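You operate a simulated robot arm through the tools that you are given. There is no shell and no other tool. Be economical: measure what you need, move in short steps, check, and stop when the job is done.

Carry out the task below with a simulated two-armed robot. There is one attempt and no reset: what you move stays moved.

## Task
Take the green printed block on the top of the long yellow-legged bench and put it away on the raised shelf of the teal stand. Take the tall oval-flange gear motor from the top of the teal-backed bench and put it on the top of the valve stack bench. Take the wide steel ring and leave it on the top of the control cabinet. Put one of the dark grey gear rings from the top of the teal-backed bench on the top of the yellow packing bench. Put the 27 blue disc with a hole from the top deck of the blue trolley on the top of the valve stack bench and the 29 blue disc with a hole on the lower shelf of the right yellow bench. Put the white logger that says "65" from the top deck of the blue trolley on top of the small green block and the white logger labelled "72" on the blue rubber ring there. Any order will do. Set down upright: tall oval-flange gear motor, white logger.

It is judged by the outcome, as a careful person would: the job done as asked, and still so three seconds after it is handed in. It fails if anything else is knocked over, pushed out of place, dropped, spilled or broken.

## Robot
Two 7-joint arms with fingered hands on one trunk, on a base that drives. Base frame: it is fixed to the floor where the robot stands at the start and does not move with it; the origin is under the middle of the robot, x ahead of it, y to its left, z up; the surface under the hand at the start is at about z = 0.8. Readings come in m, rad, newtons and seconds.
The left shoulder is at the start at [0.096, 0.187, 1.08], the right one opposite. With the tool pointing down near the work surface each hand reaches from about 0.44 to 0.84 m from the robot's upright axis, wherever it stands, measured 20 degrees to its own side. Places, roughly: blue disc with a hole [-5.25, -1, 0.75]; blue rubber ring (4x4x2 cm) [-5.2, -1.2, 0.8]; dark grey gear ring [-6, -0.5, 0.75]; green printed block [0.75, -0.25, 0.75]; lower shelf of the right yellow bench (46x20 cm) [-6.32, -2.84, 0.36]; raised shelf of the teal stand (46x17 cm) [-4.14, 4.12, 0.88]; small green block (6x6x5 cm) [-5.3, -1.4, 0.8]; tall oval-flange gear motor [-6.5, -0.75, 0.75]; top of the control cabinet (40x24 cm) [-9.48, -4.16, 1.44]; top of the valve stack bench [-3.1, 1.6, 0.8]; top of the yellow packing bench [-6.2, -1.2, 0.8]; white logger [-5.25, -1.25, 0.75]; wide steel ring (5x5x4 cm) [-6.4, -0.6, 0.8]. Payload 3.6 kg a hand.
The tool frame of a hand sits at the grasp point between the pads (the TCP): z along the fingers, y along the line on which they close. The tips reach 0.026 m beyond it. Largest opening 0.088 m; the body of the gripper starts 0.03 m behind the TCP. The gripper is a hand of 3 fingers: y runs from the thumb to the fingers, the wrist lies at [-0.017, -0.098, -0.164] in the tool frame, and closing takes about 1.5 s.
Orientation is told as [roll, pitch, yaw] about the base's x, y, z axes, in that order, counted from this pose: with the fingers straight down and the wrist toward the robot, the tool's x, y and z point along [0, 1, 0], [1, 0, 0] and [0, 0, -1] of the base frame.

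## Interface
- The arms move only by the tool arm_command. It takes "left_increments", "right_increments" or both (then of equal length, played together; a hand with none holds still); each is a list of rows, each a list of 7 numbers: the shift along the tool's x, y, z in m, then the turn, a rotation vector about the tool's x, y, z in rad, then the opening, from 0 (shut) to 1 (fully open). In form: [[x, y, z, wx, wy, wz, claw], ...]. A call has 1 to 12 rows; each row is the pose to reach, as a shift and turn from the pose commanded when the call began, along the tool's axes at that moment. Each row takes 0.2 s and may step no farther than 0.05 m and 0.15 rad from the row before; otherwise, or with a gripper value out of range, the whole call is refused. A pose out of reach is approached as far as the arm can. The call stops where the force on the tool passes 40 N (or 10 N more than at its start, if that is more) or the arm is blocked; 0.2 s more then pass. Each finger travels about 0.153 m/s and halts on what it meets, pressing with about 27 N; the grip force reading is that of the motor and also rises with nothing between the fingers. The clock runs only during rows and for 0.2 s after the last one: add rows that repeat a pose to give the fingers time. It gives the time, the measured TCP pose, the force on the tool (base axes), the opening and the grip force at its end, in the units of the frame above (readings bear some noise), with the torque about the TCP (base axes, N m) and any sound that the robot's microphone picked up, and new pictures: "pictures" is both (left out), scene, wrist or none (wrist: the cameras of the hands that moved).
- Cameras (640 x 400 px; columns grow to the right, rows downward): "scene" is now at [0.2439, -0.0415, 1.0317]; the picture's right is [-0.49, -0.87, 0.00], its down [0.16, -0.09, -0.98] and it looks along [0.86, -0.48, 0.18] (base axes); focal length 214 px, centre (320, 200). "left" rides on the left gripper at [-0.056, -0.08, -0.102] in its tool frame; the picture's right is [-0.73, -0.32, 0.60], its down [0.62, -0.67, 0.41] and it looks along [0.27, 0.68, 0.69] (tool axes); focal length 247 px, centre (320, 200). "right" rides on the right gripper at [0.056, -0.08, -0.102] in its tool frame; the picture's right is [-0.73, 0.32, -0.60], its down [-0.62, -0.66, 0.41] and it looks along [-0.27, 0.68, 0.69] (tool axes); focal length 247 px, centre (320, 200). There is no depth. A picture from a camera that has moved, and an enlarged one, comes with that camera's place and axes in the base frame and with its lens.
- raise_lower(by): slides the trunk up (or, below 0, down) by that many m; the arms and the scene camera ride with it, the base frame stays. It gives what a move gives, with no picture.
- base_move(legs): drives the robot by 1 to 6 legs, each [ahead, left, turn to the left] in m, m and rad, along the robot's own axes; the way and the turn of a leg run together, so that a leg with both is an arc; at most 1.5 m and 3.142 rad a leg. The arms and the cameras ride along, it lands a little off, and it stops where it bumps. It gives what a move gives, and a new picture of the scene camera.
- preshape(shape, hand): the hand has 3 fingers and takes this shape, open, in about a second: jaw (thumb against the fingers, like two jaws); tri (thumb and two fingers); tip (a fingertip pinch); poke (one finger out to press); point (the index stretched); flat (the hand flat); cup (the hand cupped); fist (a fist). The gripper value then closes the fingers along that shape, each until it touches; the sizes above hold for jaw. It gives what a move gives, with no picture.
- pan_tilt(pan, tilt): turns the head with the scene camera to pan (to the left, within 1.047 rad either way) and tilt (down, from -0.506 to 1.204), counted from straight ahead of the robot. It gives what a move gives, and a new picture of the scene camera.
- enlarge(camera, box): a new picture of the part [left, top, right, bottom] of that camera's present view, enlarged. It takes no simulated time.
- hand_in(): hands the job in; it is judged then, once.

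Go step by step. Nothing tells you exact positions but the pictures and the camera data: compare them with the known pose of the tool, close in by small moves and look again before you grip or let go. The budget is 483 turns and 360 pictures, counting those below and the enlarged ones. Unless the task says otherwise, let go and move clear before handing in, and close with one line.

The tools are called after ">>>" by a JSON object that holds its "api" and its "payload". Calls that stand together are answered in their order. arm_command: Moves the arms, as the interface text tells. Its arguments: {"type":"object","properties":{"left_increments":{"type":"array","items":{"type":"array","items":{"type":"number"}}},"right_increments":{"type":"array","items":{"type":"array","items":{"type":"number"}}},"pictures":{"type":"string","enum":["both","scene","wrist","none"]}},"required":[]} The other tools are called the same way: raise_lower (by) slides the trunk up or down; preshape (shape, hand) gives the hand a shape; base_move (legs) drives the base; pan_tilt (pan, tilt) turns the head that bears the scene camera; enlarge (camera, box) takes an enlarged picture of a part of a camera's view; hand_in () hands the job in.

At the start:

```text
time: 0.0
left_position: [0.5048, 0.0844, 1.1203]
left_tcp_rot: [-0.002, -0.001, -0.001]
left_wrist_force: [0.1, 0.0, -0.6]
left_moment: [-0.02, 0.02, 0.0]
left_finger_gap: 0.0876
left_finger_force: 0.0
left_shape: jaw
right_position: [0.3883, -0.3344, 1.0406]
right_tcp_rot: [-0.001, 0.0, -0.002]
right_wrist_force: [-0.9, -0.1, -0.4]
right_moment: [-0.01, 0.0, -0.01]
right_finger_gap: 0.0877
right_finger_force: 0.1
right_shape: jaw
trunk travel left (down, up): [-0.225, 0.532]
robot x, y, heading: [0.0008, -0.001, -0.0]
head pan, tilt: [-0.511, -0.182]
```

scene: 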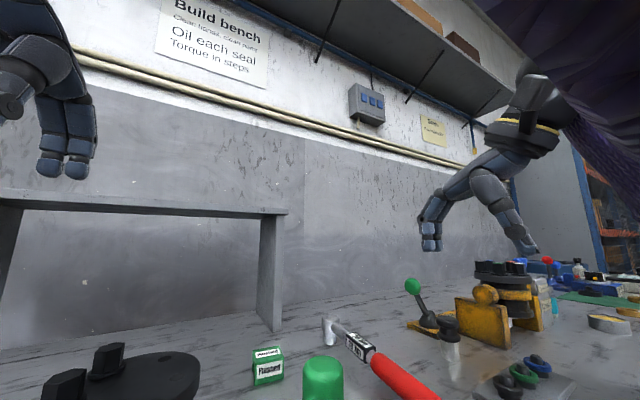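
right: 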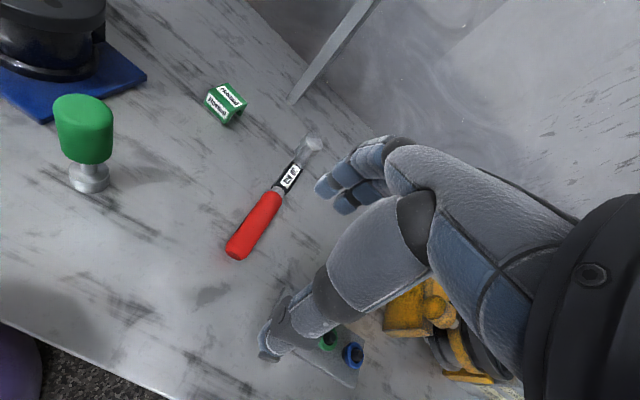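
left: 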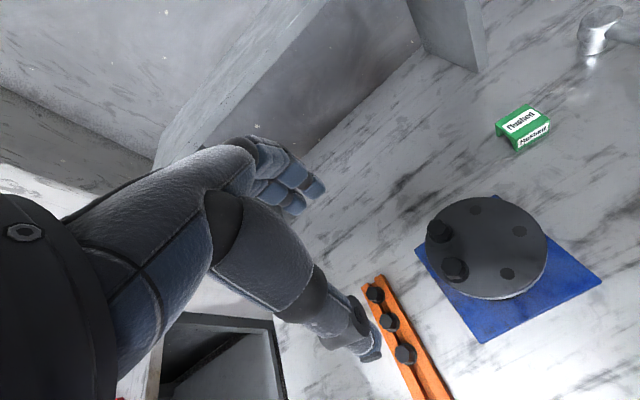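

I see the bench with a small green printed block near the middle, next to a red-handled hammer and a green knob. I'll tilt the head down to locate it more exactly.

>>> {"api": "pan_tilt", "payload": {"pan": -0.35, "tilt": 0.5}}

>>> {"api": "enlarge", "payload": {"camera": "right", "box": [160, 60, 320, 160]}}

```text
time: 1.1
left_position: [0.5051, 0.0843, 1.12]
left_tcp_rot: [0.0, 0.0, 0.0]
left_wrist_force: [-0.1, 0.1, -0.2]
left_moment: [-0.01, -0.01, 0.0]
left_finger_gap: 0.0876
left_finger_force: 0.0
left_shape: jaw
right_position: [0.387, -0.3354, 1.0412]
right_tcp_rot: [-0.001, -0.001, 0.001]
right_wrist_force: [0.1, -0.2, 0.5]
right_moment: [-0.04, -0.01, 0.0]
right_finger_gap: 0.0877
right_finger_force: 0.1
right_shape: jaw
trunk travel left (down, up): [-0.225, 0.532]
robot x, y, heading: [0.0025, -0.0009, -0.003]
head pan, tilt: [-0.351, 0.499]
camera scene: at [0.2561, -0.0316, 0.9698], right [-0.34, -0.94, 0.0], down [-0.45, 0.16, -0.88], along [0.82, -0.3, -0.48], focal length 214 px, centre (320, 200)
```

scene: 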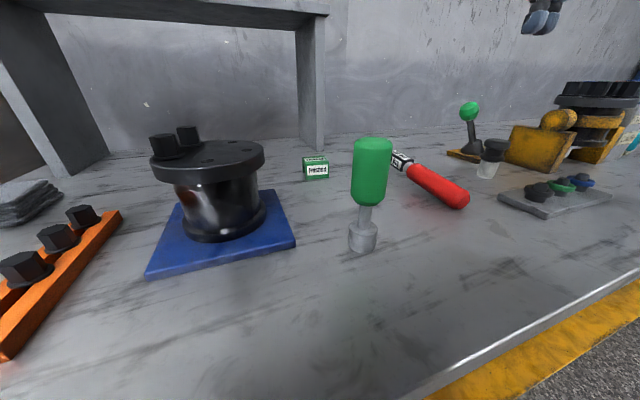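

```text
4.00 times, centred on (240, 110) of right
camera zoom: at [0.3072, -0.2792, 1.1432], right [0.32, -0.73, 0.6], down [-0.66, -0.62, -0.41], along [0.68, -0.27, -0.69], focal length 988 px, centre (640, 560)
```

zoom: 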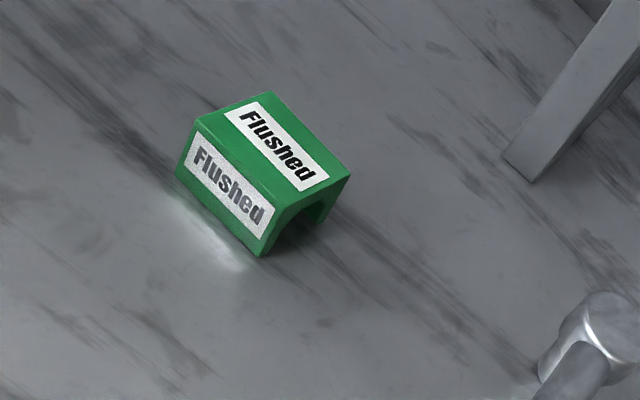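

The green block is at about (0.66, -0.17), roughly 5 cm square and axis-aligned, with its top near z = 0.83. I'll bring the right hand above it and look again.

>>> {"api": "arm_command", "payload": {"right_increments": [[0.02, 0.04, 0, 0, 0, 0, 1], [0.045, 0.078, 0.015, 0, 0, 0, 1], [0.07, 0.115, 0.03, 0, 0, 0, 1], [0.095, 0.15, 0.05, 0, 0, 0.03, 1], [0.115, 0.185, 0.07, 0, 0, 0.06, 1], [0.135, 0.22, 0.08, 0, 0, 0.09, 1], [0.15, 0.25, 0.09, 0, 0, 0.09, 1], [0.165, 0.268, 0.1, 0, 0, 0.09, 1]]}}

```text
time: 2.9
left_position: [0.5049, 0.0856, 1.121]
left_tcp_rot: [0.0, -0.001, 0.0]
left_wrist_force: [-0.8, 0.0, 0.1]
left_moment: [0.02, 0.0, -0.01]
left_finger_gap: 0.0877
left_finger_force: 0.0
left_shape: jaw
right_position: [0.6571, -0.1682, 0.942]
right_tcp_rot: [-0.002, -0.001, -0.09]
right_wrist_force: [-0.3, 0.6, -0.8]
right_moment: [-0.04, -0.01, 0.01]
right_finger_gap: 0.088
right_finger_force: 0.0
right_shape: jaw
trunk travel left (down, up): [-0.225, 0.532]
robot x, y, heading: [0.0017, -0.002, 0.004]
head pan, tilt: [-0.351, 0.499]
camera scene: at [0.2563, -0.0314, 0.9696], right [-0.34, -0.94, 0.0], down [-0.45, 0.16, -0.88], along [0.82, -0.3, -0.48], focal length 214 px, centre (320, 200)
camera right: at [0.5816, -0.1059, 1.0444], right [0.25, -0.76, 0.6], down [-0.72, -0.56, -0.41], along [0.65, -0.33, -0.69], focal length 247 px, centre (320, 200)
```

scene: 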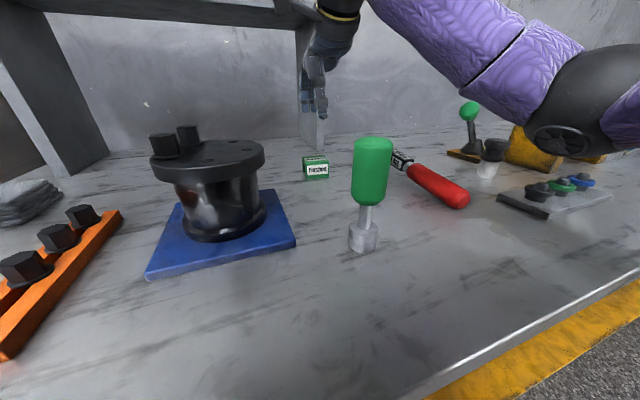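
right: 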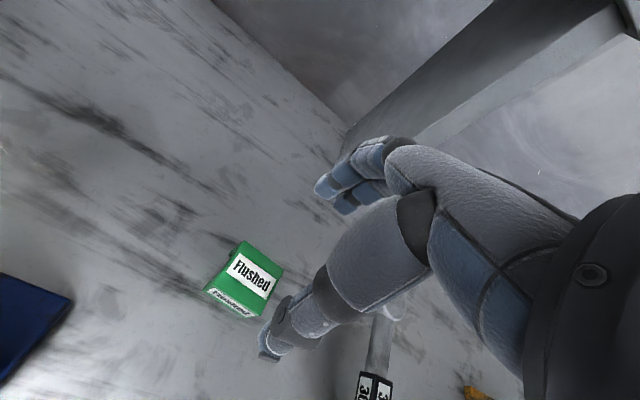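

The hand is nearly right above the block. I'll zoom in to check the alignment.

>>> {"api": "enlarge", "payload": {"camera": "right", "box": [180, 220, 340, 320]}}

```text
4.00 times, centred on (260, 270) of right
camera zoom: at [0.5816, -0.1059, 1.0444], right [0.25, -0.76, 0.6], down [-0.72, -0.56, -0.41], along [0.65, -0.33, -0.69], focal length 988 px, centre (560, -80)
```

zoom: 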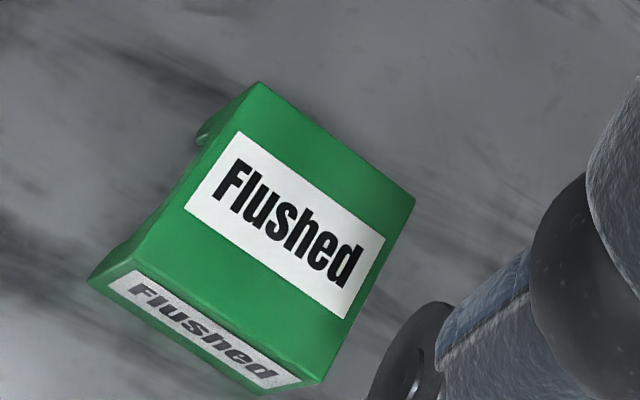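

The block is aligned with the hand to within a few millimetres, so I'll descend and grip.

>>> {"api": "arm_command", "payload": {"right_increments": [[-0.002, 0.003, 0.04, 0, 0, 0, 1], [-0.002, 0.003, 0.08, 0, 0, 0, 1], [-0.002, 0.003, 0.1, 0, 0, 0, 1], [-0.002, 0.003, 0.113, 0, 0, 0, 1], [-0.002, 0.003, 0.113, 0, 0, 0, 1]], "pictures": "wrist"}}

```text
time: 4.0
left_position: [0.5047, 0.0842, 1.1193]
left_tcp_rot: [0.001, -0.001, 0.0]
left_wrist_force: [0.0, -0.7, -0.2]
left_moment: [-0.01, 0.04, 0.02]
left_finger_gap: 0.0877
left_finger_force: 0.0
left_shape: jaw
right_position: [0.6585, -0.1711, 0.8281]
right_tcp_rot: [-0.001, 0.001, -0.09]
right_wrist_force: [-0.1, 0.6, 0.6]
right_moment: [-0.02, 0.01, -0.02]
right_finger_gap: 0.0879
right_finger_force: 0.1
right_shape: jaw
trunk travel left (down, up): [-0.225, 0.532]
robot x, y, heading: [0.0013, -0.0024, 0.002]
head pan, tilt: [-0.351, 0.499]
camera right: at [0.583, -0.1094, 0.931], right [0.25, -0.76, 0.6], down [-0.72, -0.56, -0.41], along [0.65, -0.33, -0.69], focal length 247 px, centre (320, 200)
```

right: 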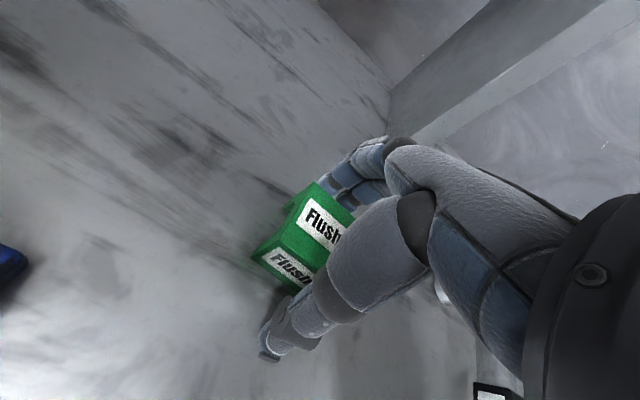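

>>> {"api": "arm_command", "payload": {"right_increments": [[0, 0, 0, 0, 0, 0, 0.6], [0, 0, 0, 0, 0, 0, 0.3], [0, 0, 0, 0, 0, 0, 0], [0, 0, 0, 0, 0, 0, 0], [0, 0, 0, 0, 0, 0, 0], [0, 0, 0, 0, 0, 0, 0]], "pictures": "wrist"}}

```text
time: 5.5
left_position: [0.505, 0.0847, 1.1189]
left_tcp_rot: [-0.002, 0.0, 0.0]
left_wrist_force: [0.0, -0.1, -0.3]
left_moment: [0.02, 0.01, -0.01]
left_finger_gap: 0.0877
left_finger_force: 0.1
left_shape: jaw
right_position: [0.6578, -0.1722, 0.8277]
right_tcp_rot: [0.0, 0.001, -0.089]
right_wrist_force: [-0.5, 0.8, -0.5]
right_moment: [0.06, 0.01, 0.02]
right_finger_gap: 0.0398
right_finger_force: 26.9
right_shape: jaw
trunk travel left (down, up): [-0.225, 0.532]
robot x, y, heading: [-0.0031, -0.0019, -0.003]
head pan, tilt: [-0.351, 0.499]
camera right: at [0.583, -0.1092, 0.9312], right [0.25, -0.76, 0.6], down [-0.72, -0.56, -0.41], along [0.65, -0.33, -0.69], focal length 247 px, centre (320, 200)
```

right: 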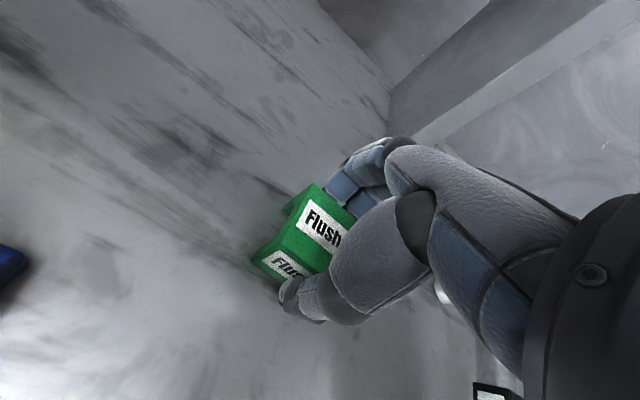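

The hand has gripped the block, with a gap of 0.040 and grip force up. I'll lift it and draw it back to a carrying pose.

>>> {"api": "arm_command", "payload": {"right_increments": [[0, 0, -0.04, 0, 0, 0, 0], [0, 0, -0.08, 0, 0, 0, 0], [0, 0, -0.12, 0, 0, 0, 0], [0, 0, -0.16, 0, 0, 0, 0], [0, 0, -0.2, 0, 0, 0, 0], [-0.03, -0.04, -0.2, 0, 0, 0, 0], [-0.06, -0.08, -0.2, 0, 0, 0, 0], [-0.09, -0.12, -0.2, 0, 0, 0, 0], [-0.12, -0.16, -0.2, 0, 0, 0, 0], [-0.14, -0.2, -0.2, 0, 0, 0, 0], [-0.15, -0.24, -0.2, 0, 0, 0, 0]], "pictures": "wrist"}}

>>> {"api": "pan_tilt", "payload": {"pan": 1.0, "tilt": 0.3}}

```text
time: 7.8
left_position: [0.5044, 0.0846, 1.1202]
left_tcp_rot: [0.002, 0.001, 0.0]
left_wrist_force: [-0.2, -0.1, 0.5]
left_moment: [0.0, 0.0, 0.0]
left_finger_gap: 0.0877
left_finger_force: 0.0
left_shape: jaw
right_position: [0.4038, -0.2978, 1.0282]
right_tcp_rot: [-0.001, 0.0, -0.088]
right_wrist_force: [-0.3, 0.3, -1.3]
right_moment: [-0.01, 0.0, -0.02]
right_finger_gap: 0.0397
right_finger_force: 27.3
right_shape: jaw
trunk travel left (down, up): [-0.225, 0.532]
robot x, y, heading: [-0.0031, 0.0029, -0.0]
head pan, tilt: [-0.351, 0.499]
camera right: at [0.3292, -0.2357, 1.1304], right [0.25, -0.76, 0.6], down [-0.72, -0.56, -0.41], along [0.65, -0.33, -0.69], focal length 247 px, centre (320, 200)
```

right: 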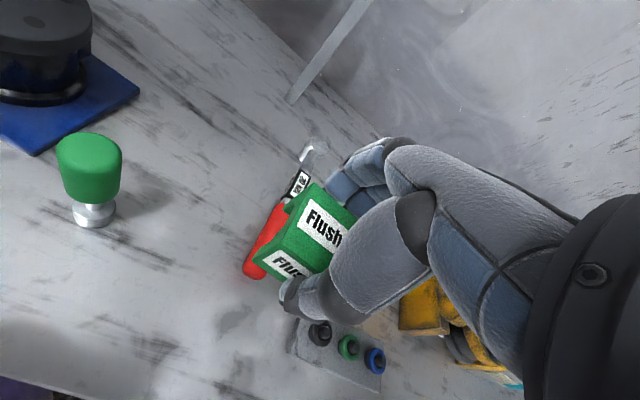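

```text
time: 9.3
left_position: [0.5048, 0.0857, 1.1202]
left_tcp_rot: [0.0, 0.0, 0.001]
left_wrist_force: [0.9, 0.4, -0.2]
left_moment: [0.0, -0.01, -0.01]
left_finger_gap: 0.088
left_finger_force: 0.1
left_shape: jaw
right_position: [0.405, -0.298, 1.0281]
right_tcp_rot: [0.0, 0.002, -0.089]
right_wrist_force: [-0.5, 0.1, -0.8]
right_moment: [0.01, -0.01, -0.02]
right_finger_gap: 0.0393
right_finger_force: 27.0
right_shape: jaw
trunk travel left (down, up): [-0.225, 0.532]
robot x, y, heading: [0.0035, 0.0002, -0.003]
head pan, tilt: [1.0, 0.3]
camera scene: at [0.2212, 0.0782, 0.9881], right [0.84, -0.54, 0.0], down [-0.16, -0.25, -0.96], along [0.52, 0.8, -0.3], focal length 214 px, centre (320, 200)
```

scene: 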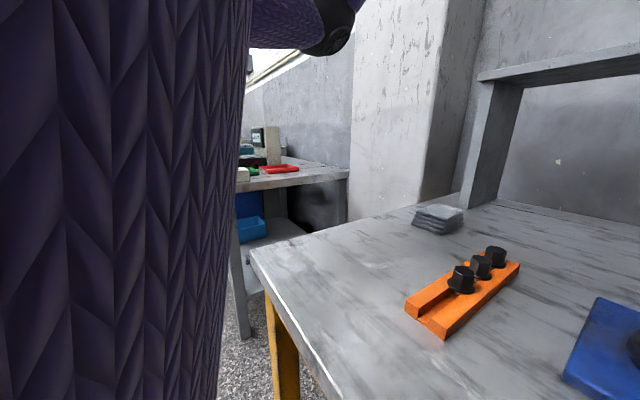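

The block is secure in the right hand. I'll back away from the bench in a small step, then turn to see the room.

>>> {"api": "base_move", "payload": {"legs": [[-0.4, 0, 0]]}}

>>> {"api": "pan_tilt", "payload": {"pan": 0, "tilt": 0.25}}

>>> {"api": "base_move", "payload": {"legs": [[0, 0, 1.57]]}}

```text
time: 11.9
left_position: [0.1002, 0.0863, 1.1209]
left_tcp_rot: [-0.001, 0.0, 0.006]
left_wrist_force: [0.9, -0.9, -0.2]
left_moment: [0.0, 0.0, 0.0]
left_finger_gap: 0.0876
left_finger_force: 0.1
left_shape: jaw
right_position: [0.003, -0.2967, 1.0285]
right_tcp_rot: [0.001, 0.0, -0.083]
right_wrist_force: [-0.9, -0.2, -0.8]
right_moment: [-0.01, -0.01, 0.03]
right_finger_gap: 0.0398
right_finger_force: 26.9
right_shape: jaw
trunk travel left (down, up): [-0.225, 0.532]
robot x, y, heading: [-0.4043, -0.0032, 0.009]
head pan, tilt: [1.0, 0.3]
camera scene: at [-0.1836, 0.0783, 0.9883], right [0.84, -0.54, 0.0], down [-0.16, -0.25, -0.96], along [0.51, 0.81, -0.3], focal length 214 px, centre (320, 200)
```

scene: 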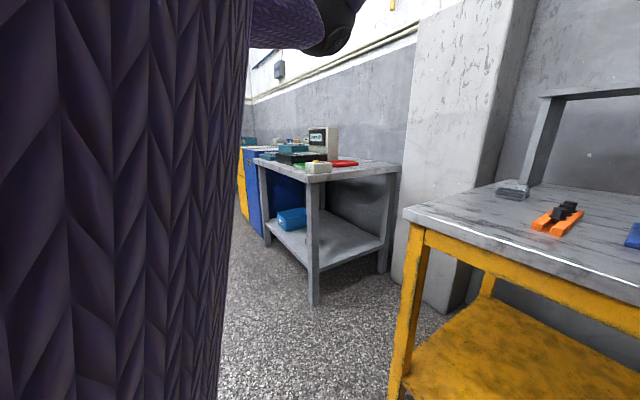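

```text
time: 13.1
left_position: [0.1014, 0.0862, 1.1204]
left_tcp_rot: [-0.001, -0.001, 0.008]
left_wrist_force: [-0.5, 0.2, 0.5]
left_moment: [-0.04, 0.03, -0.02]
left_finger_gap: 0.0877
left_finger_force: 0.1
left_shape: jaw
right_position: [0.0038, -0.2982, 1.0266]
right_tcp_rot: [-0.001, -0.002, -0.083]
right_wrist_force: [-0.1, 0.2, -0.1]
right_moment: [0.03, 0.02, -0.01]
right_finger_gap: 0.0396
right_finger_force: 26.8
right_shape: jaw
trunk travel left (down, up): [-0.225, 0.532]
robot x, y, heading: [-0.4039, -0.0011, 0.002]
head pan, tilt: [0.0, 0.25]
camera scene: at [-0.1397, 0.0001, 0.9928], right [0.01, -1.0, 0.0], down [-0.25, 0.0, -0.97], along [0.97, 0.01, -0.25], focal length 214 px, centre (320, 200)
```

scene: 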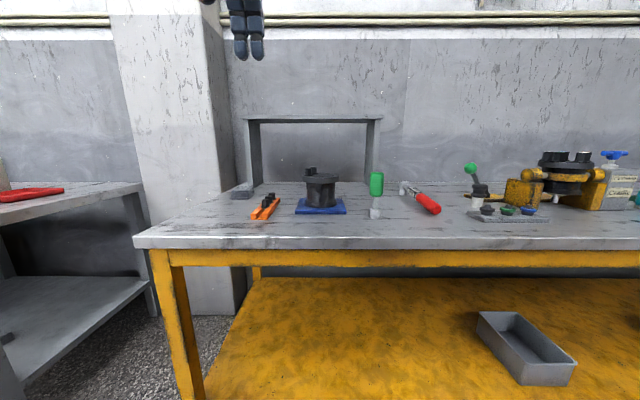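

```text
time: 17.3
left_position: [-0.4785, 0.5054, 1.1181]
left_tcp_rot: [0.001, 0.0, 1.552]
left_wrist_force: [0.4, -0.6, 0.1]
left_moment: [-0.01, -0.01, 0.0]
left_finger_gap: 0.0879
left_finger_force: 0.1
left_shape: jaw
right_position: [-0.0994, 0.3996, 1.0286]
right_tcp_rot: [0.0, 0.0, 1.464]
right_wrist_force: [0.8, 0.1, -1.6]
right_moment: [-0.02, 0.0, 0.01]
right_finger_gap: 0.0396
right_finger_force: 26.6
right_shape: jaw
trunk travel left (down, up): [-0.225, 0.532]
robot x, y, heading: [-0.4027, -0.0008, 1.555]
head pan, tilt: [0.0, 0.25]
camera scene: at [-0.3996, 0.2631, 0.9928], right [1.0, -0.02, 0.0], down [0.0, -0.25, -0.97], along [0.02, 0.97, -0.25], focal length 214 px, centre (320, 200)
```

scene: 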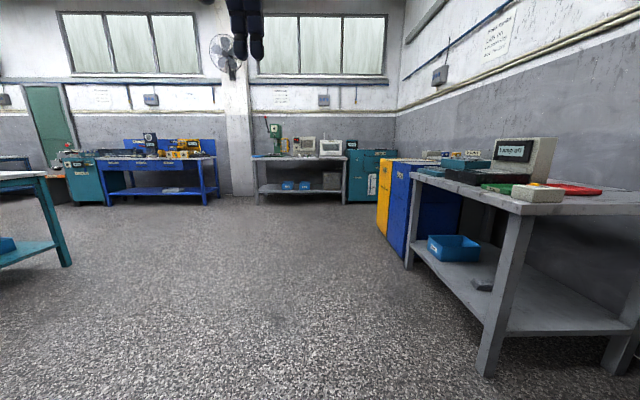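

I can see a wide aisle. The teal stand should be ahead-left at (-4.1, 4.1), so I'll pan left to find the route.

>>> {"api": "pan_tilt", "payload": {"pan": 1.0, "tilt": 0.25}}

>>> {"api": "enlarge", "payload": {"camera": "scene", "box": [320, 80, 640, 280]}}

```text
time: 18.6
left_position: [-0.4791, 0.5062, 1.1199]
left_tcp_rot: [-0.001, 0.001, 1.554]
left_wrist_force: [0.1, 0.2, 0.4]
left_moment: [-0.01, -0.01, 0.0]
left_finger_gap: 0.0874
left_finger_force: 0.1
left_shape: jaw
right_position: [-0.0991, 0.3991, 1.0281]
right_tcp_rot: [-0.001, 0.001, 1.465]
right_wrist_force: [-0.9, -0.1, -1.1]
right_moment: [0.01, -0.04, 0.02]
right_finger_gap: 0.0394
right_finger_force: 27.5
right_shape: jaw
trunk travel left (down, up): [-0.225, 0.532]
robot x, y, heading: [-0.4056, -0.0004, 1.555]
head pan, tilt: [1.0, 0.25]
camera scene: at [-0.4788, 0.2217, 0.9928], right [0.56, 0.83, 0.0], down [0.21, -0.14, -0.97], along [-0.81, 0.54, -0.25], focal length 214 px, centre (320, 200)
```

scene: 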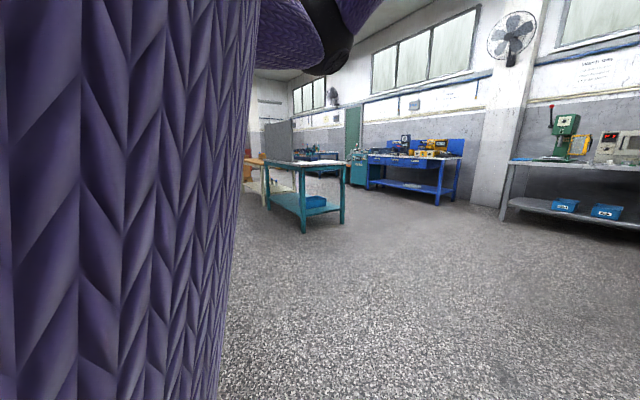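

```text
2.00 times, centred on (480, 180) of scene
camera zoom: at [-0.4788, 0.2217, 0.9928], right [0.56, 0.83, 0.0], down [0.21, -0.14, -0.97], along [-0.81, 0.54, -0.25], focal length 429 px, centre (0, 240)
```

zoom: 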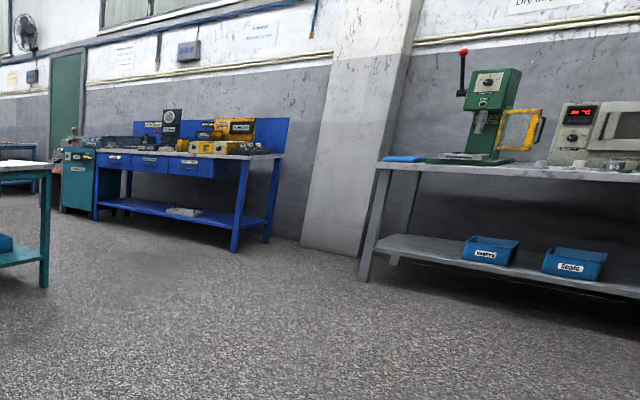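

The teal machine beside the blue bench matches the stand position, and the teal island at (-3.1, 1.6) is the valve stack bench. I'll drive up the aisle and then sideways toward the stand.

>>> {"api": "base_move", "payload": {"legs": [[1.45, 0, 0], [1.2, 0, 0], [0, 1.2, 0]]}}

```text
time: 37.2
left_position: [-1.4905, 3.263, 1.1196]
left_tcp_rot: [-0.001, 0.0, 1.499]
left_wrist_force: [-0.1, 0.3, -0.2]
left_moment: [0.01, 0.03, 0.0]
left_finger_gap: 0.0879
left_finger_force: 0.0
left_shape: jaw
right_position: [-1.1167, 3.1366, 1.0291]
right_tcp_rot: [0.001, 0.001, 1.411]
right_wrist_force: [-0.1, -0.2, -0.4]
right_moment: [0.01, 0.0, -0.01]
right_finger_gap: 0.0395
right_finger_force: 26.6
right_shape: jaw
trunk travel left (down, up): [-0.225, 0.532]
robot x, y, heading: [-1.4402, 2.752, 1.504]
head pan, tilt: [1.0, 0.25]
camera scene: at [-1.506, 2.9792, 0.9928], right [0.6, 0.8, 0.0], down [0.2, -0.15, -0.97], along [-0.78, 0.58, -0.25], focal length 214 px, centre (320, 200)
```

scene: 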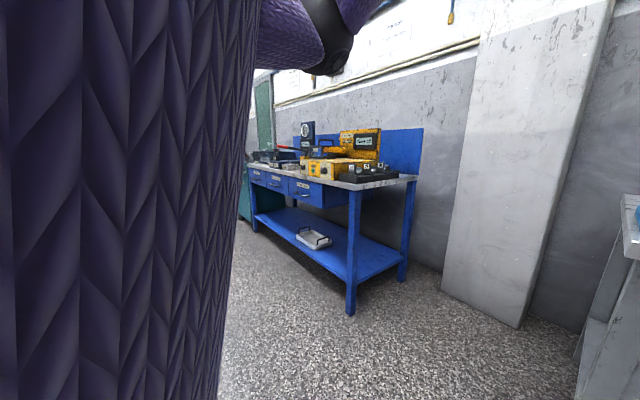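

The blue bench's front edge is at about y = 3.8. I'll correct the heading and keep strafing left along y ≈ 2.9.

>>> {"api": "base_move", "payload": {"legs": [[0, 0, 0.067], [0, 1.3, 0], [0, 1.3, 0]]}}

>>> {"api": "pan_tilt", "payload": {"pan": 0, "tilt": 0.3}}

```text
time: 50.5
left_position: [-4.1515, 3.3362, 1.121]
left_tcp_rot: [-0.001, 0.001, 1.538]
left_wrist_force: [0.4, 0.9, 0.3]
left_moment: [0.0, 0.03, -0.01]
left_finger_gap: 0.0877
left_finger_force: 0.1
left_shape: jaw
right_position: [-3.7712, 3.2243, 1.0272]
right_tcp_rot: [0.001, 0.002, 1.451]
right_wrist_force: [-0.5, -0.1, -0.9]
right_moment: [-0.05, 0.0, 0.01]
right_finger_gap: 0.0392
right_finger_force: 27.3
right_shape: jaw
trunk travel left (down, up): [-0.225, 0.532]
robot x, y, heading: [-4.0807, 2.8258, 1.538]
head pan, tilt: [1.0, 0.25]
camera scene: at [-4.1548, 3.0523, 0.9928], right [0.57, 0.82, 0.0], down [0.2, -0.14, -0.97], along [-0.8, 0.55, -0.25], focal length 214 px, centre (320, 200)
```

scene: 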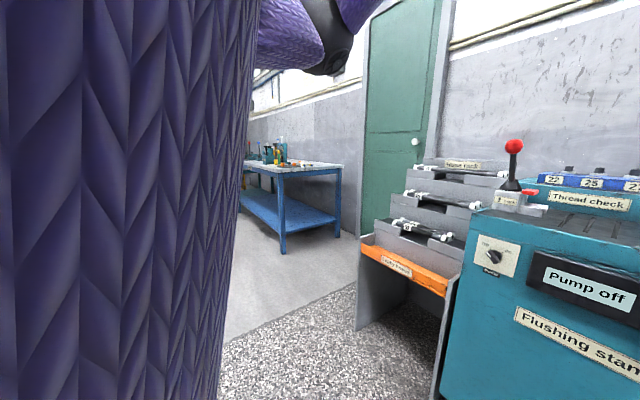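

```text
time: 51.8
left_position: [-4.1512, 3.3367, 1.1199]
left_tcp_rot: [0.001, 0.002, 1.542]
left_wrist_force: [0.7, 0.1, 0.5]
left_moment: [-0.03, -0.02, 0.0]
left_finger_gap: 0.0879
left_finger_force: 0.0
left_shape: jaw
right_position: [-3.7724, 3.2247, 1.0272]
right_tcp_rot: [-0.001, 0.0, 1.449]
right_wrist_force: [0.0, -0.4, -1.2]
right_moment: [-0.02, -0.01, -0.04]
right_finger_gap: 0.0396
right_finger_force: 27.1
right_shape: jaw
trunk travel left (down, up): [-0.225, 0.532]
robot x, y, heading: [-4.0786, 2.826, 1.538]
head pan, tilt: [0.0, 0.3]
camera scene: at [-4.0748, 3.0927, 0.9881], right [1.0, -0.03, 0.0], down [-0.01, -0.3, -0.96], along [0.03, 0.95, -0.3], focal length 214 px, centre (320, 200)
```

scene: 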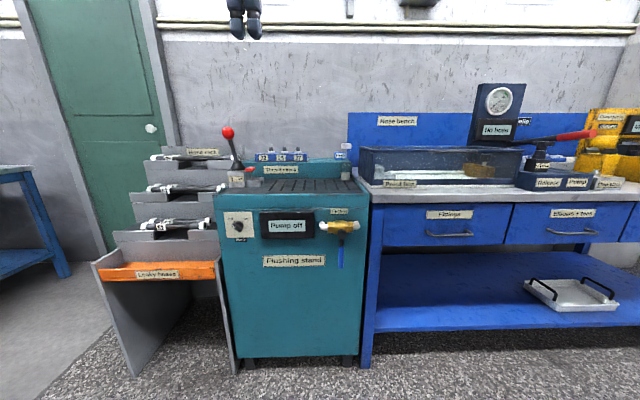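

This is the teal flushing stand. It has a raised shelf at the back with "Thread check" items on it, so I'll zoom in to find free space.

>>> {"api": "enlarge", "payload": {"camera": "scene", "box": [200, 110, 392, 230]}}

```text
3.33 times, centred on (296, 170) of scene
camera zoom: at [-4.0748, 3.0927, 0.9881], right [1.0, -0.03, 0.0], down [-0.01, -0.3, -0.96], along [0.03, 0.95, -0.3], focal length 715 px, centre (400, 300)
```

zoom: 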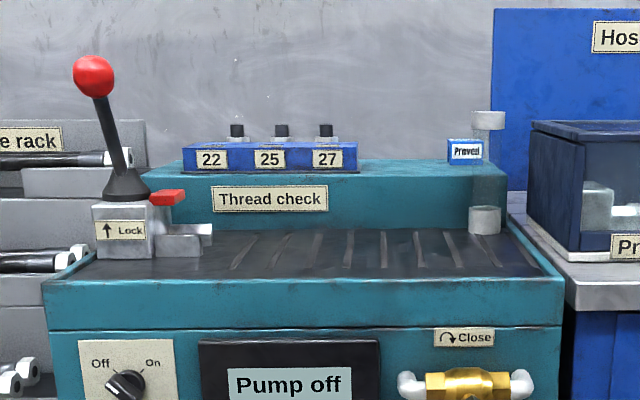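

There is a gap on the shelf between the blue rack and the small "Preved" block. I'll raise the trunk and come closer for a view from above.

>>> {"api": "raise_lower", "payload": {"by": 0.3}}

>>> {"api": "base_move", "payload": {"legs": [[0, 0, 0.033], [0.4, -0.1, 0]]}}

>>> {"api": "pan_tilt", "payload": {"pan": 0, "tilt": 0.7}}

```text
time: 54.8
left_position: [-4.1522, 3.3369, 1.4199]
left_tcp_rot: [0.001, 0.001, 1.541]
left_wrist_force: [-0.5, 0.0, 0.5]
left_moment: [0.01, -0.01, 0.0]
left_finger_gap: 0.0879
left_finger_force: 0.1
left_shape: jaw
right_position: [-3.7722, 3.225, 1.327]
right_tcp_rot: [0.001, 0.0, 1.453]
right_wrist_force: [1.4, 0.0, -0.2]
right_moment: [0.0, 0.0, -0.01]
right_finger_gap: 0.0393
right_finger_force: 27.2
right_shape: jaw
trunk travel left (down, up): [-0.525, 0.232]
robot x, y, heading: [-4.0849, 2.8319, 1.54]
head pan, tilt: [0.0, 0.3]
```

```text
time: 57.7
left_position: [-4.0681, 3.7359, 1.4198]
left_tcp_rot: [0.001, 0.001, 1.572]
left_wrist_force: [-0.7, 1.1, -0.9]
left_moment: [0.03, 0.01, -0.02]
left_finger_gap: 0.0876
left_finger_force: 0.1
left_shape: jaw
right_position: [-3.6851, 3.6366, 1.3265]
right_tcp_rot: [-0.001, 0.0, 1.482]
right_wrist_force: [-0.8, 0.6, -0.4]
right_moment: [0.01, -0.02, 0.0]
right_finger_gap: 0.039
right_finger_force: 27.1
right_shape: jaw
trunk travel left (down, up): [-0.525, 0.232]
robot x, y, heading: [-3.9845, 3.2298, 1.57]
head pan, tilt: [0.0, 0.3]
camera scene: at [-3.9841, 3.4596, 1.3081], right [1.0, 0.0, 0.0], down [0.0, -0.3, -0.96], along [0.0, 0.96, -0.3], focal length 214 px, centre (320, 200)
```

scene: 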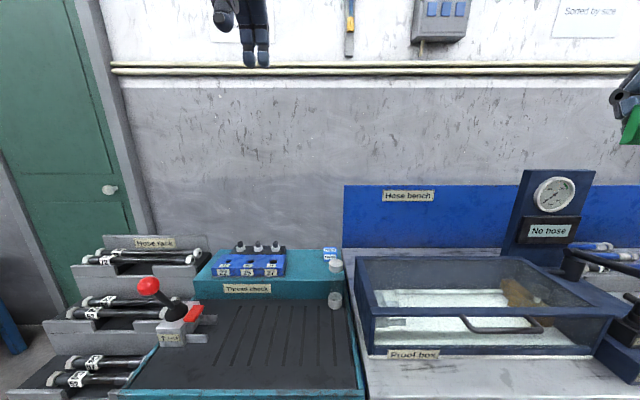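

```text
time: 58.5
left_position: [-4.0677, 3.7353, 1.4198]
left_tcp_rot: [0.003, -0.001, 1.573]
left_wrist_force: [-0.1, -0.7, -0.3]
left_moment: [-0.03, -0.01, 0.01]
left_finger_gap: 0.0876
left_finger_force: 0.0
left_shape: jaw
right_position: [-3.686, 3.636, 1.3281]
right_tcp_rot: [0.0, 0.001, 1.481]
right_wrist_force: [-0.1, -0.8, -0.4]
right_moment: [0.02, -0.01, 0.03]
right_finger_gap: 0.0392
right_finger_force: 27.0
right_shape: jaw
trunk travel left (down, up): [-0.525, 0.232]
robot x, y, heading: [-3.9796, 3.2342, 1.569]
head pan, tilt: [0.0, 0.7]
camera scene: at [-3.9843, 3.4504, 1.2722], right [1.0, 0.0, 0.0], down [0.0, -0.64, -0.77], along [0.0, 0.77, -0.64], focal length 214 px, centre (320, 200)
```

scene: 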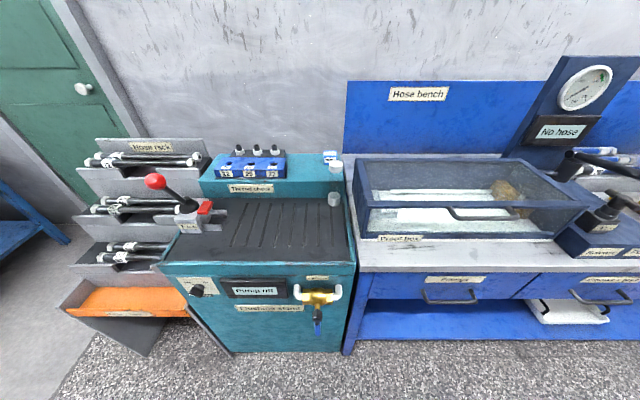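

>>> {"api": "enlarge", "payload": {"camera": "scene", "box": [190, 130, 350, 230]}}

```text
4.00 times, centred on (270, 180) of scene
camera zoom: at [-3.9843, 3.4504, 1.2722], right [1.0, 0.0, 0.0], down [0.0, -0.64, -0.77], along [0.0, 0.77, -0.64], focal length 858 px, centre (520, 280)
```

zoom: 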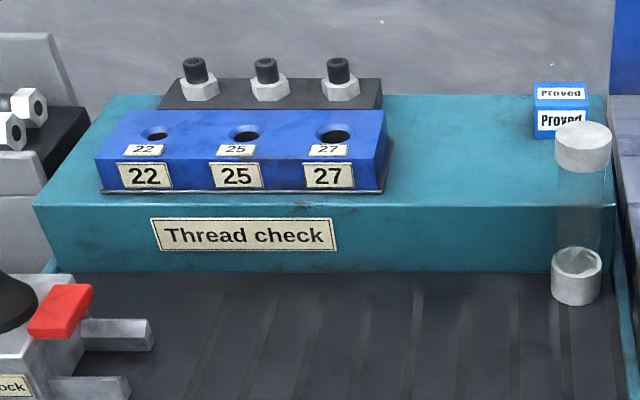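

The free spot on the shelf is near (-4.03, 4.09), with the surface at about z = 0.87. I'll position the base for the right hand and lower the trunk partway.

>>> {"api": "base_move", "payload": {"legs": [[0.17, 0.2, 0]]}}

>>> {"api": "raise_lower", "payload": {"by": -0.17}}

>>> {"api": "arm_command", "payload": {"right_increments": [[0.02, 0.04, 0, 0, 0, -0.03, 0], [0.04, 0.08, 0, 0, 0, -0.06, 0], [0.07, 0.12, 0, 0, 0, -0.09, 0], [0.1, 0.16, 0, 0, 0, -0.09, 0], [0.12, 0.2, 0, 0, 0, -0.09, 0]]}}

```text
time: 60.4
left_position: [-4.2683, 3.9029, 1.4197]
left_tcp_rot: [-0.001, 0.0, 1.573]
left_wrist_force: [-0.8, 0.0, 0.0]
left_moment: [-0.03, 0.01, 0.01]
left_finger_gap: 0.0878
left_finger_force: 0.0
left_shape: jaw
right_position: [-3.885, 3.8053, 1.327]
right_tcp_rot: [0.001, 0.0, 1.484]
right_wrist_force: [-0.8, 0.6, -1.4]
right_moment: [0.02, -0.03, 0.02]
right_finger_gap: 0.0393
right_finger_force: 26.5
right_shape: jaw
trunk travel left (down, up): [-0.525, 0.232]
robot x, y, heading: [-4.1848, 3.3955, 1.574]
head pan, tilt: [0.0, 0.7]
camera scene: at [-4.1843, 3.6182, 1.272], right [1.0, 0.0, 0.0], down [0.0, -0.64, -0.76], along [0.0, 0.76, -0.64], focal length 214 px, centre (320, 200)
```

scene: 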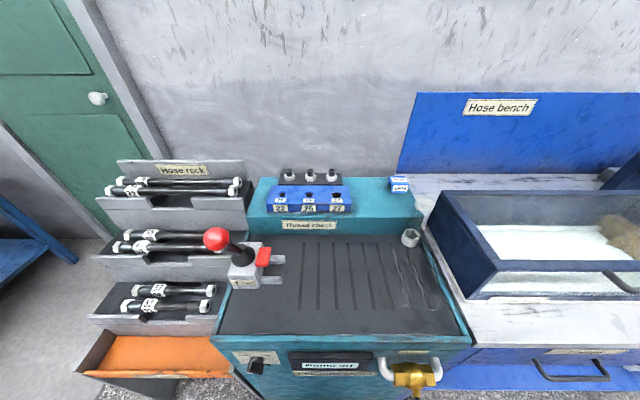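

```text
time: 62.3
left_position: [-4.2692, 3.9017, 1.2508]
left_tcp_rot: [0.0, -0.003, 1.575]
left_wrist_force: [0.7, -0.8, -0.3]
left_moment: [-0.02, 0.01, 0.03]
left_finger_gap: 0.0875
left_finger_force: 0.0
left_shape: jaw
right_position: [-3.886, 3.8046, 1.1576]
right_tcp_rot: [0.0, -0.001, 1.482]
right_wrist_force: [-0.9, -0.3, -0.7]
right_moment: [0.0, -0.05, -0.02]
right_finger_gap: 0.0393
right_finger_force: 27.0
right_shape: jaw
trunk travel left (down, up): [-0.355, 0.402]
robot x, y, heading: [-4.1826, 3.3982, 1.575]
head pan, tilt: [0.0, 0.7]
```

```text
time: 63.5
left_position: [-4.2684, 3.904, 1.2497]
left_tcp_rot: [0.0, 0.0, 1.573]
left_wrist_force: [-0.4, -0.4, -0.1]
left_moment: [0.01, -0.01, -0.01]
left_finger_gap: 0.0877
left_finger_force: 0.0
left_shape: jaw
right_position: [-3.9875, 4.0173, 1.1566]
right_tcp_rot: [-0.002, 0.0, 1.575]
right_wrist_force: [-0.4, 0.4, -1.6]
right_moment: [-0.04, -0.04, 0.02]
right_finger_gap: 0.0391
right_finger_force: 27.1
right_shape: jaw
trunk travel left (down, up): [-0.355, 0.402]
robot x, y, heading: [-4.1829, 3.3982, 1.573]
head pan, tilt: [0.0, 0.7]
camera scene: at [-4.1843, 3.6336, 1.0931], right [1.0, 0.0, 0.0], down [0.0, -0.64, -0.76], along [0.0, 0.76, -0.64], focal length 214 px, centre (320, 200)
camera right: at [-4.045, 3.935, 1.2591], right [0.73, 0.32, 0.6], down [0.63, -0.66, -0.41], along [0.27, 0.68, -0.69], focal length 247 px, centre (320, 200)
```

scene: 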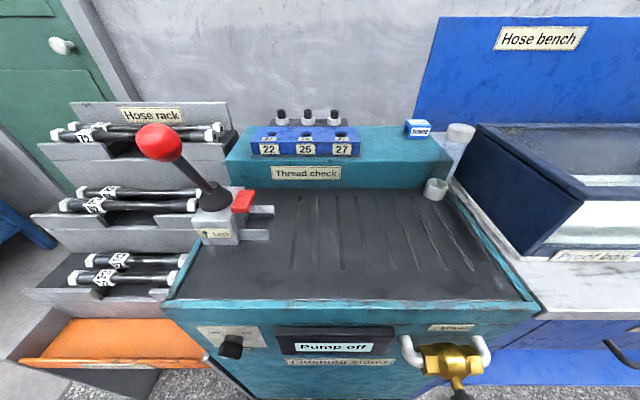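
right: 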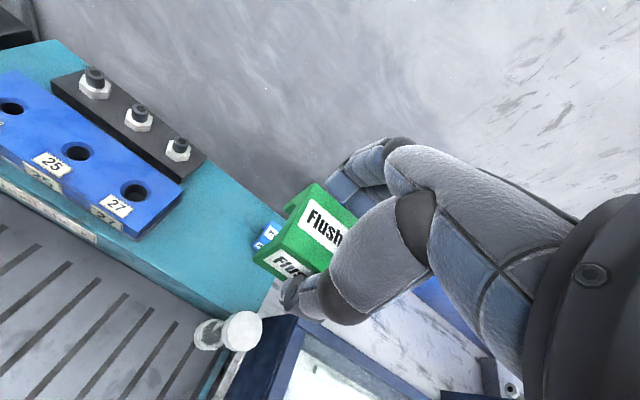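

The shelf height works out to about 0.881 from two views, and the free gap runs from x = -4.10 to -3.98. I'll centre on (-4.036, 4.095) and come down to z = 0.96.

>>> {"api": "arm_command", "payload": {"right_increments": [[0.024, 0.04, 0, 0, 0, 0, 0], [0.0485, 0.078, 0, 0, 0, 0, 0], [0.0485, 0.078, 0.05, 0, 0, 0, 0], [0.0485, 0.078, 0.1, 0, 0, 0, 0], [0.0485, 0.078, 0.15, 0, 0, 0, 0], [0.0485, 0.078, 0.2, 0, 0, 0, 0]]}}

```text
time: 64.9
left_position: [-4.2685, 3.9037, 1.2485]
left_tcp_rot: [0.003, 0.0, 1.576]
left_wrist_force: [0.8, -0.3, 0.0]
left_moment: [0.02, 0.01, 0.01]
left_finger_gap: 0.0873
left_finger_force: 0.1
left_shape: jaw
right_position: [-4.0371, 4.0913, 0.9557]
right_tcp_rot: [0.0, 0.0, 1.574]
right_wrist_force: [0.5, -0.5, -0.3]
right_moment: [0.01, -0.02, 0.03]
right_finger_gap: 0.0392
right_finger_force: 26.7
right_shape: jaw
trunk travel left (down, up): [-0.355, 0.402]
robot x, y, heading: [-4.1832, 3.399, 1.575]
head pan, tilt: [0.0, 0.7]
camera scene: at [-4.1839, 3.6331, 1.0933], right [1.0, 0.0, 0.0], down [0.0, -0.64, -0.76], along [0.0, 0.76, -0.64], focal length 214 px, centre (320, 200)
camera right: at [-4.0935, 4.0092, 1.0583], right [0.73, 0.32, 0.6], down [0.63, -0.66, -0.41], along [0.27, 0.68, -0.69], focal length 247 px, centre (320, 200)
```

scene: 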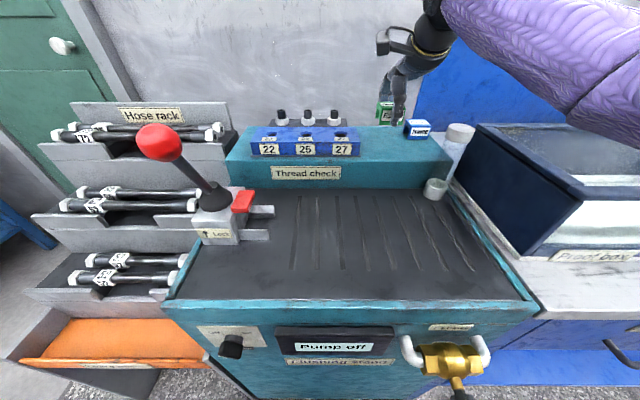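
right: 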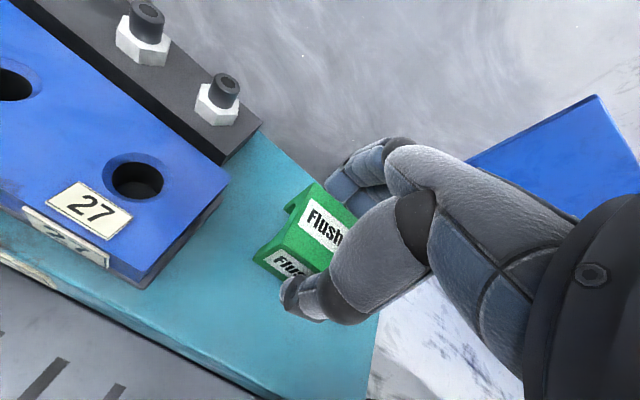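

The clearance looks good. I'll lower the block slowly to the shelf.

>>> {"api": "arm_command", "payload": {"right_increments": [[0, 0, 0.02, 0, 0, 0, 0], [0, 0, 0.035, 0, 0, 0, 0], [0, 0, 0.042, 0, 0, 0, 0], [0, 0, 0.045, 0, 0, 0, 0]]}}

>>> {"api": "enlarge", "payload": {"camera": "scene", "box": [320, 60, 480, 160]}}

```text
time: 65.9
left_position: [-4.268, 3.9039, 1.25]
left_tcp_rot: [0.003, 0.001, 1.577]
left_wrist_force: [0.7, 0.0, 0.3]
left_moment: [-0.03, -0.01, -0.01]
left_finger_gap: 0.0875
left_finger_force: 0.0
left_shape: jaw
right_position: [-4.0382, 4.092, 0.9117]
right_tcp_rot: [0.001, 0.0, 1.573]
right_wrist_force: [-1.2, 0.3, -0.2]
right_moment: [0.01, 0.02, 0.02]
right_finger_gap: 0.039
right_finger_force: 27.3
right_shape: jaw
trunk travel left (down, up): [-0.355, 0.402]
robot x, y, heading: [-4.1832, 3.3961, 1.575]
head pan, tilt: [0.0, 0.7]
camera scene: at [-4.1839, 3.6329, 1.0933], right [1.0, 0.0, 0.0], down [0.0, -0.64, -0.76], along [0.0, 0.76, -0.64], focal length 214 px, centre (320, 200)
camera right: at [-4.0934, 4.0112, 1.0146], right [0.73, 0.32, 0.6], down [0.63, -0.66, -0.41], along [0.27, 0.68, -0.69], focal length 247 px, centre (320, 200)
```

scene: 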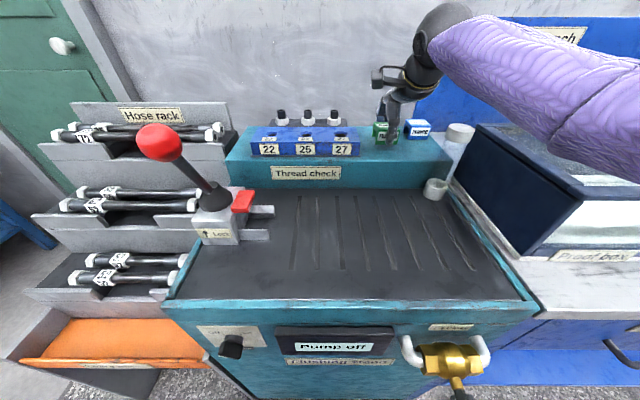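
right: 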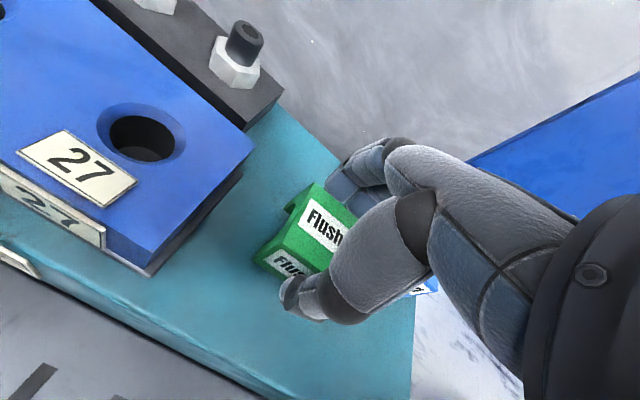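

```text
4.00 times, centred on (400, 110) of scene
camera zoom: at [-4.1839, 3.6329, 1.0933], right [1.0, 0.0, 0.0], down [0.0, -0.64, -0.76], along [0.0, 0.76, -0.64], focal length 858 px, centre (0, 560)
```

zoom: 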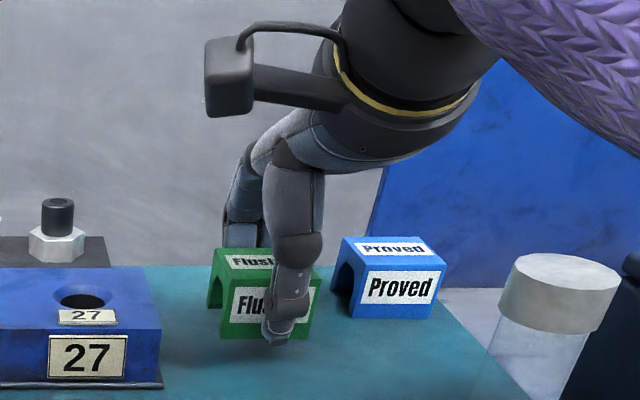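

Still no contact force, so I'll keep descending millimetre by millimetre.

>>> {"api": "arm_command", "payload": {"right_increments": [[0, 0, 0.003, 0, 0, 0, 0], [0, 0, 0.005, 0, 0, 0, 0], [0, 0, 0.007, 0, 0, 0, 0]], "pictures": "none"}}

>>> {"api": "enlarge", "payload": {"camera": "scene", "box": [340, 90, 440, 152]}}

```text
time: 66.7
left_position: [-4.2677, 3.9026, 1.25]
left_tcp_rot: [0.002, 0.0, 1.575]
left_wrist_force: [-0.7, 1.1, 0.2]
left_moment: [0.0, 0.01, -0.01]
left_finger_gap: 0.0879
left_finger_force: 0.1
left_shape: jaw
right_position: [-4.0357, 4.0919, 0.9046]
right_tcp_rot: [0.0, 0.0, 1.575]
right_wrist_force: [-0.2, 0.3, 0.6]
right_moment: [0.0, -0.02, 0.03]
right_finger_gap: 0.0393
right_finger_force: 27.1
right_shape: jaw
trunk travel left (down, up): [-0.355, 0.402]
robot x, y, heading: [-4.1807, 3.4004, 1.571]
head pan, tilt: [0.0, 0.7]
```

```text
6.40 times, centred on (390, 121) of scene
camera zoom: at [-4.1839, 3.633, 1.0933], right [1.0, 0.0, 0.0], down [0.0, -0.64, -0.76], along [0.0, 0.76, -0.64], focal length 1373 px, centre (-128, 706)
```

zoom: 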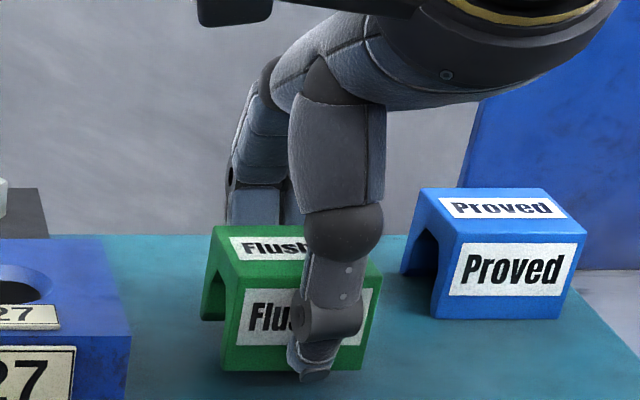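

>>> {"api": "arm_command", "payload": {"right_increments": [[0, 0, 0.002, 0, 0, 0, 0], [0, 0, 0.004, 0, 0, 0, 0], [0, 0, 0.006, 0, 0, 0, 0]], "pictures": "none"}}

>>> {"api": "enlarge", "payload": {"camera": "scene", "box": [340, 90, 440, 152]}}

```text
time: 67.5
left_position: [-4.2682, 3.9028, 1.2503]
left_tcp_rot: [0.003, -0.001, 1.574]
left_wrist_force: [0.8, -0.6, 0.7]
left_moment: [-0.02, -0.01, -0.04]
left_finger_gap: 0.0879
left_finger_force: 0.1
left_shape: jaw
right_position: [-4.0373, 4.092, 0.8999]
right_tcp_rot: [0.0, -0.001, 1.574]
right_wrist_force: [-0.3, 0.2, -1.1]
right_moment: [-0.03, 0.01, 0.01]
right_finger_gap: 0.0393
right_finger_force: 27.4
right_shape: jaw
trunk travel left (down, up): [-0.355, 0.402]
robot x, y, heading: [-4.1853, 3.3959, 1.574]
head pan, tilt: [0.0, 0.7]
```

```text
6.40 times, centred on (390, 121) of scene
camera zoom: at [-4.1839, 3.633, 1.0933], right [1.0, 0.0, 0.0], down [0.0, -0.64, -0.76], along [0.0, 0.76, -0.64], focal length 1373 px, centre (-128, 706)
```

zoom: 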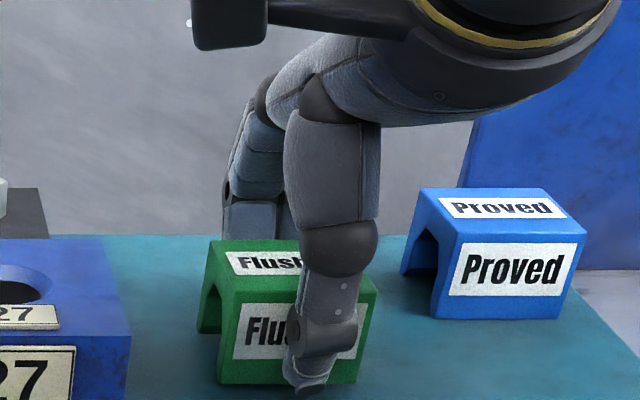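

>>> {"api": "arm_command", "payload": {"right_increments": [[0, 0, 0.002, 0, 0, 0, 0], [0, 0, 0.004, 0, 0, 0, 0], [0, 0, 0.006, 0, 0, 0, 0], [0, 0, 0.008, 0, 0, 0, 0]], "pictures": "none"}}

>>> {"api": "enlarge", "payload": {"camera": "scene", "box": [340, 90, 440, 152]}}

```text
time: 68.5
left_position: [-4.268, 3.9007, 1.2507]
left_tcp_rot: [0.0, -0.003, 1.574]
left_wrist_force: [-0.3, -0.2, -1.1]
left_moment: [0.04, 0.02, 0.02]
left_finger_gap: 0.0877
left_finger_force: 0.1
left_shape: jaw
right_position: [-4.0356, 4.0937, 0.8959]
right_tcp_rot: [0.001, -0.011, 1.573]
right_wrist_force: [1.7, 1.0, 19.0]
right_moment: [-0.32, 0.02, 0.0]
right_finger_gap: 0.0396
right_finger_force: 27.6
right_shape: jaw
trunk travel left (down, up): [-0.355, 0.402]
robot x, y, heading: [-4.1822, 3.3967, 1.577]
head pan, tilt: [0.0, 0.7]
```

```text
6.40 times, centred on (390, 121) of scene
camera zoom: at [-4.1841, 3.6313, 1.094], right [1.0, 0.0, 0.0], down [0.0, -0.64, -0.77], along [0.0, 0.77, -0.64], focal length 1373 px, centre (-128, 706)
```

zoom: 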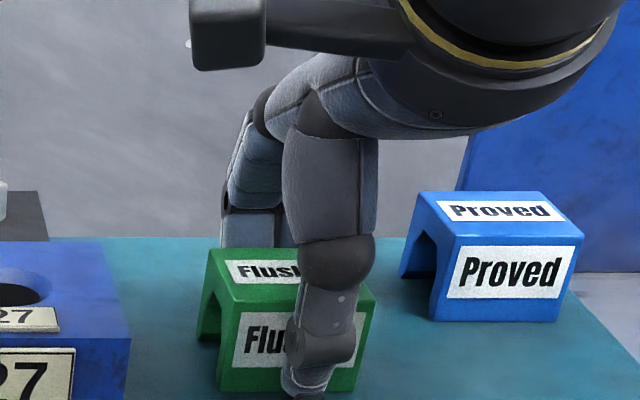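

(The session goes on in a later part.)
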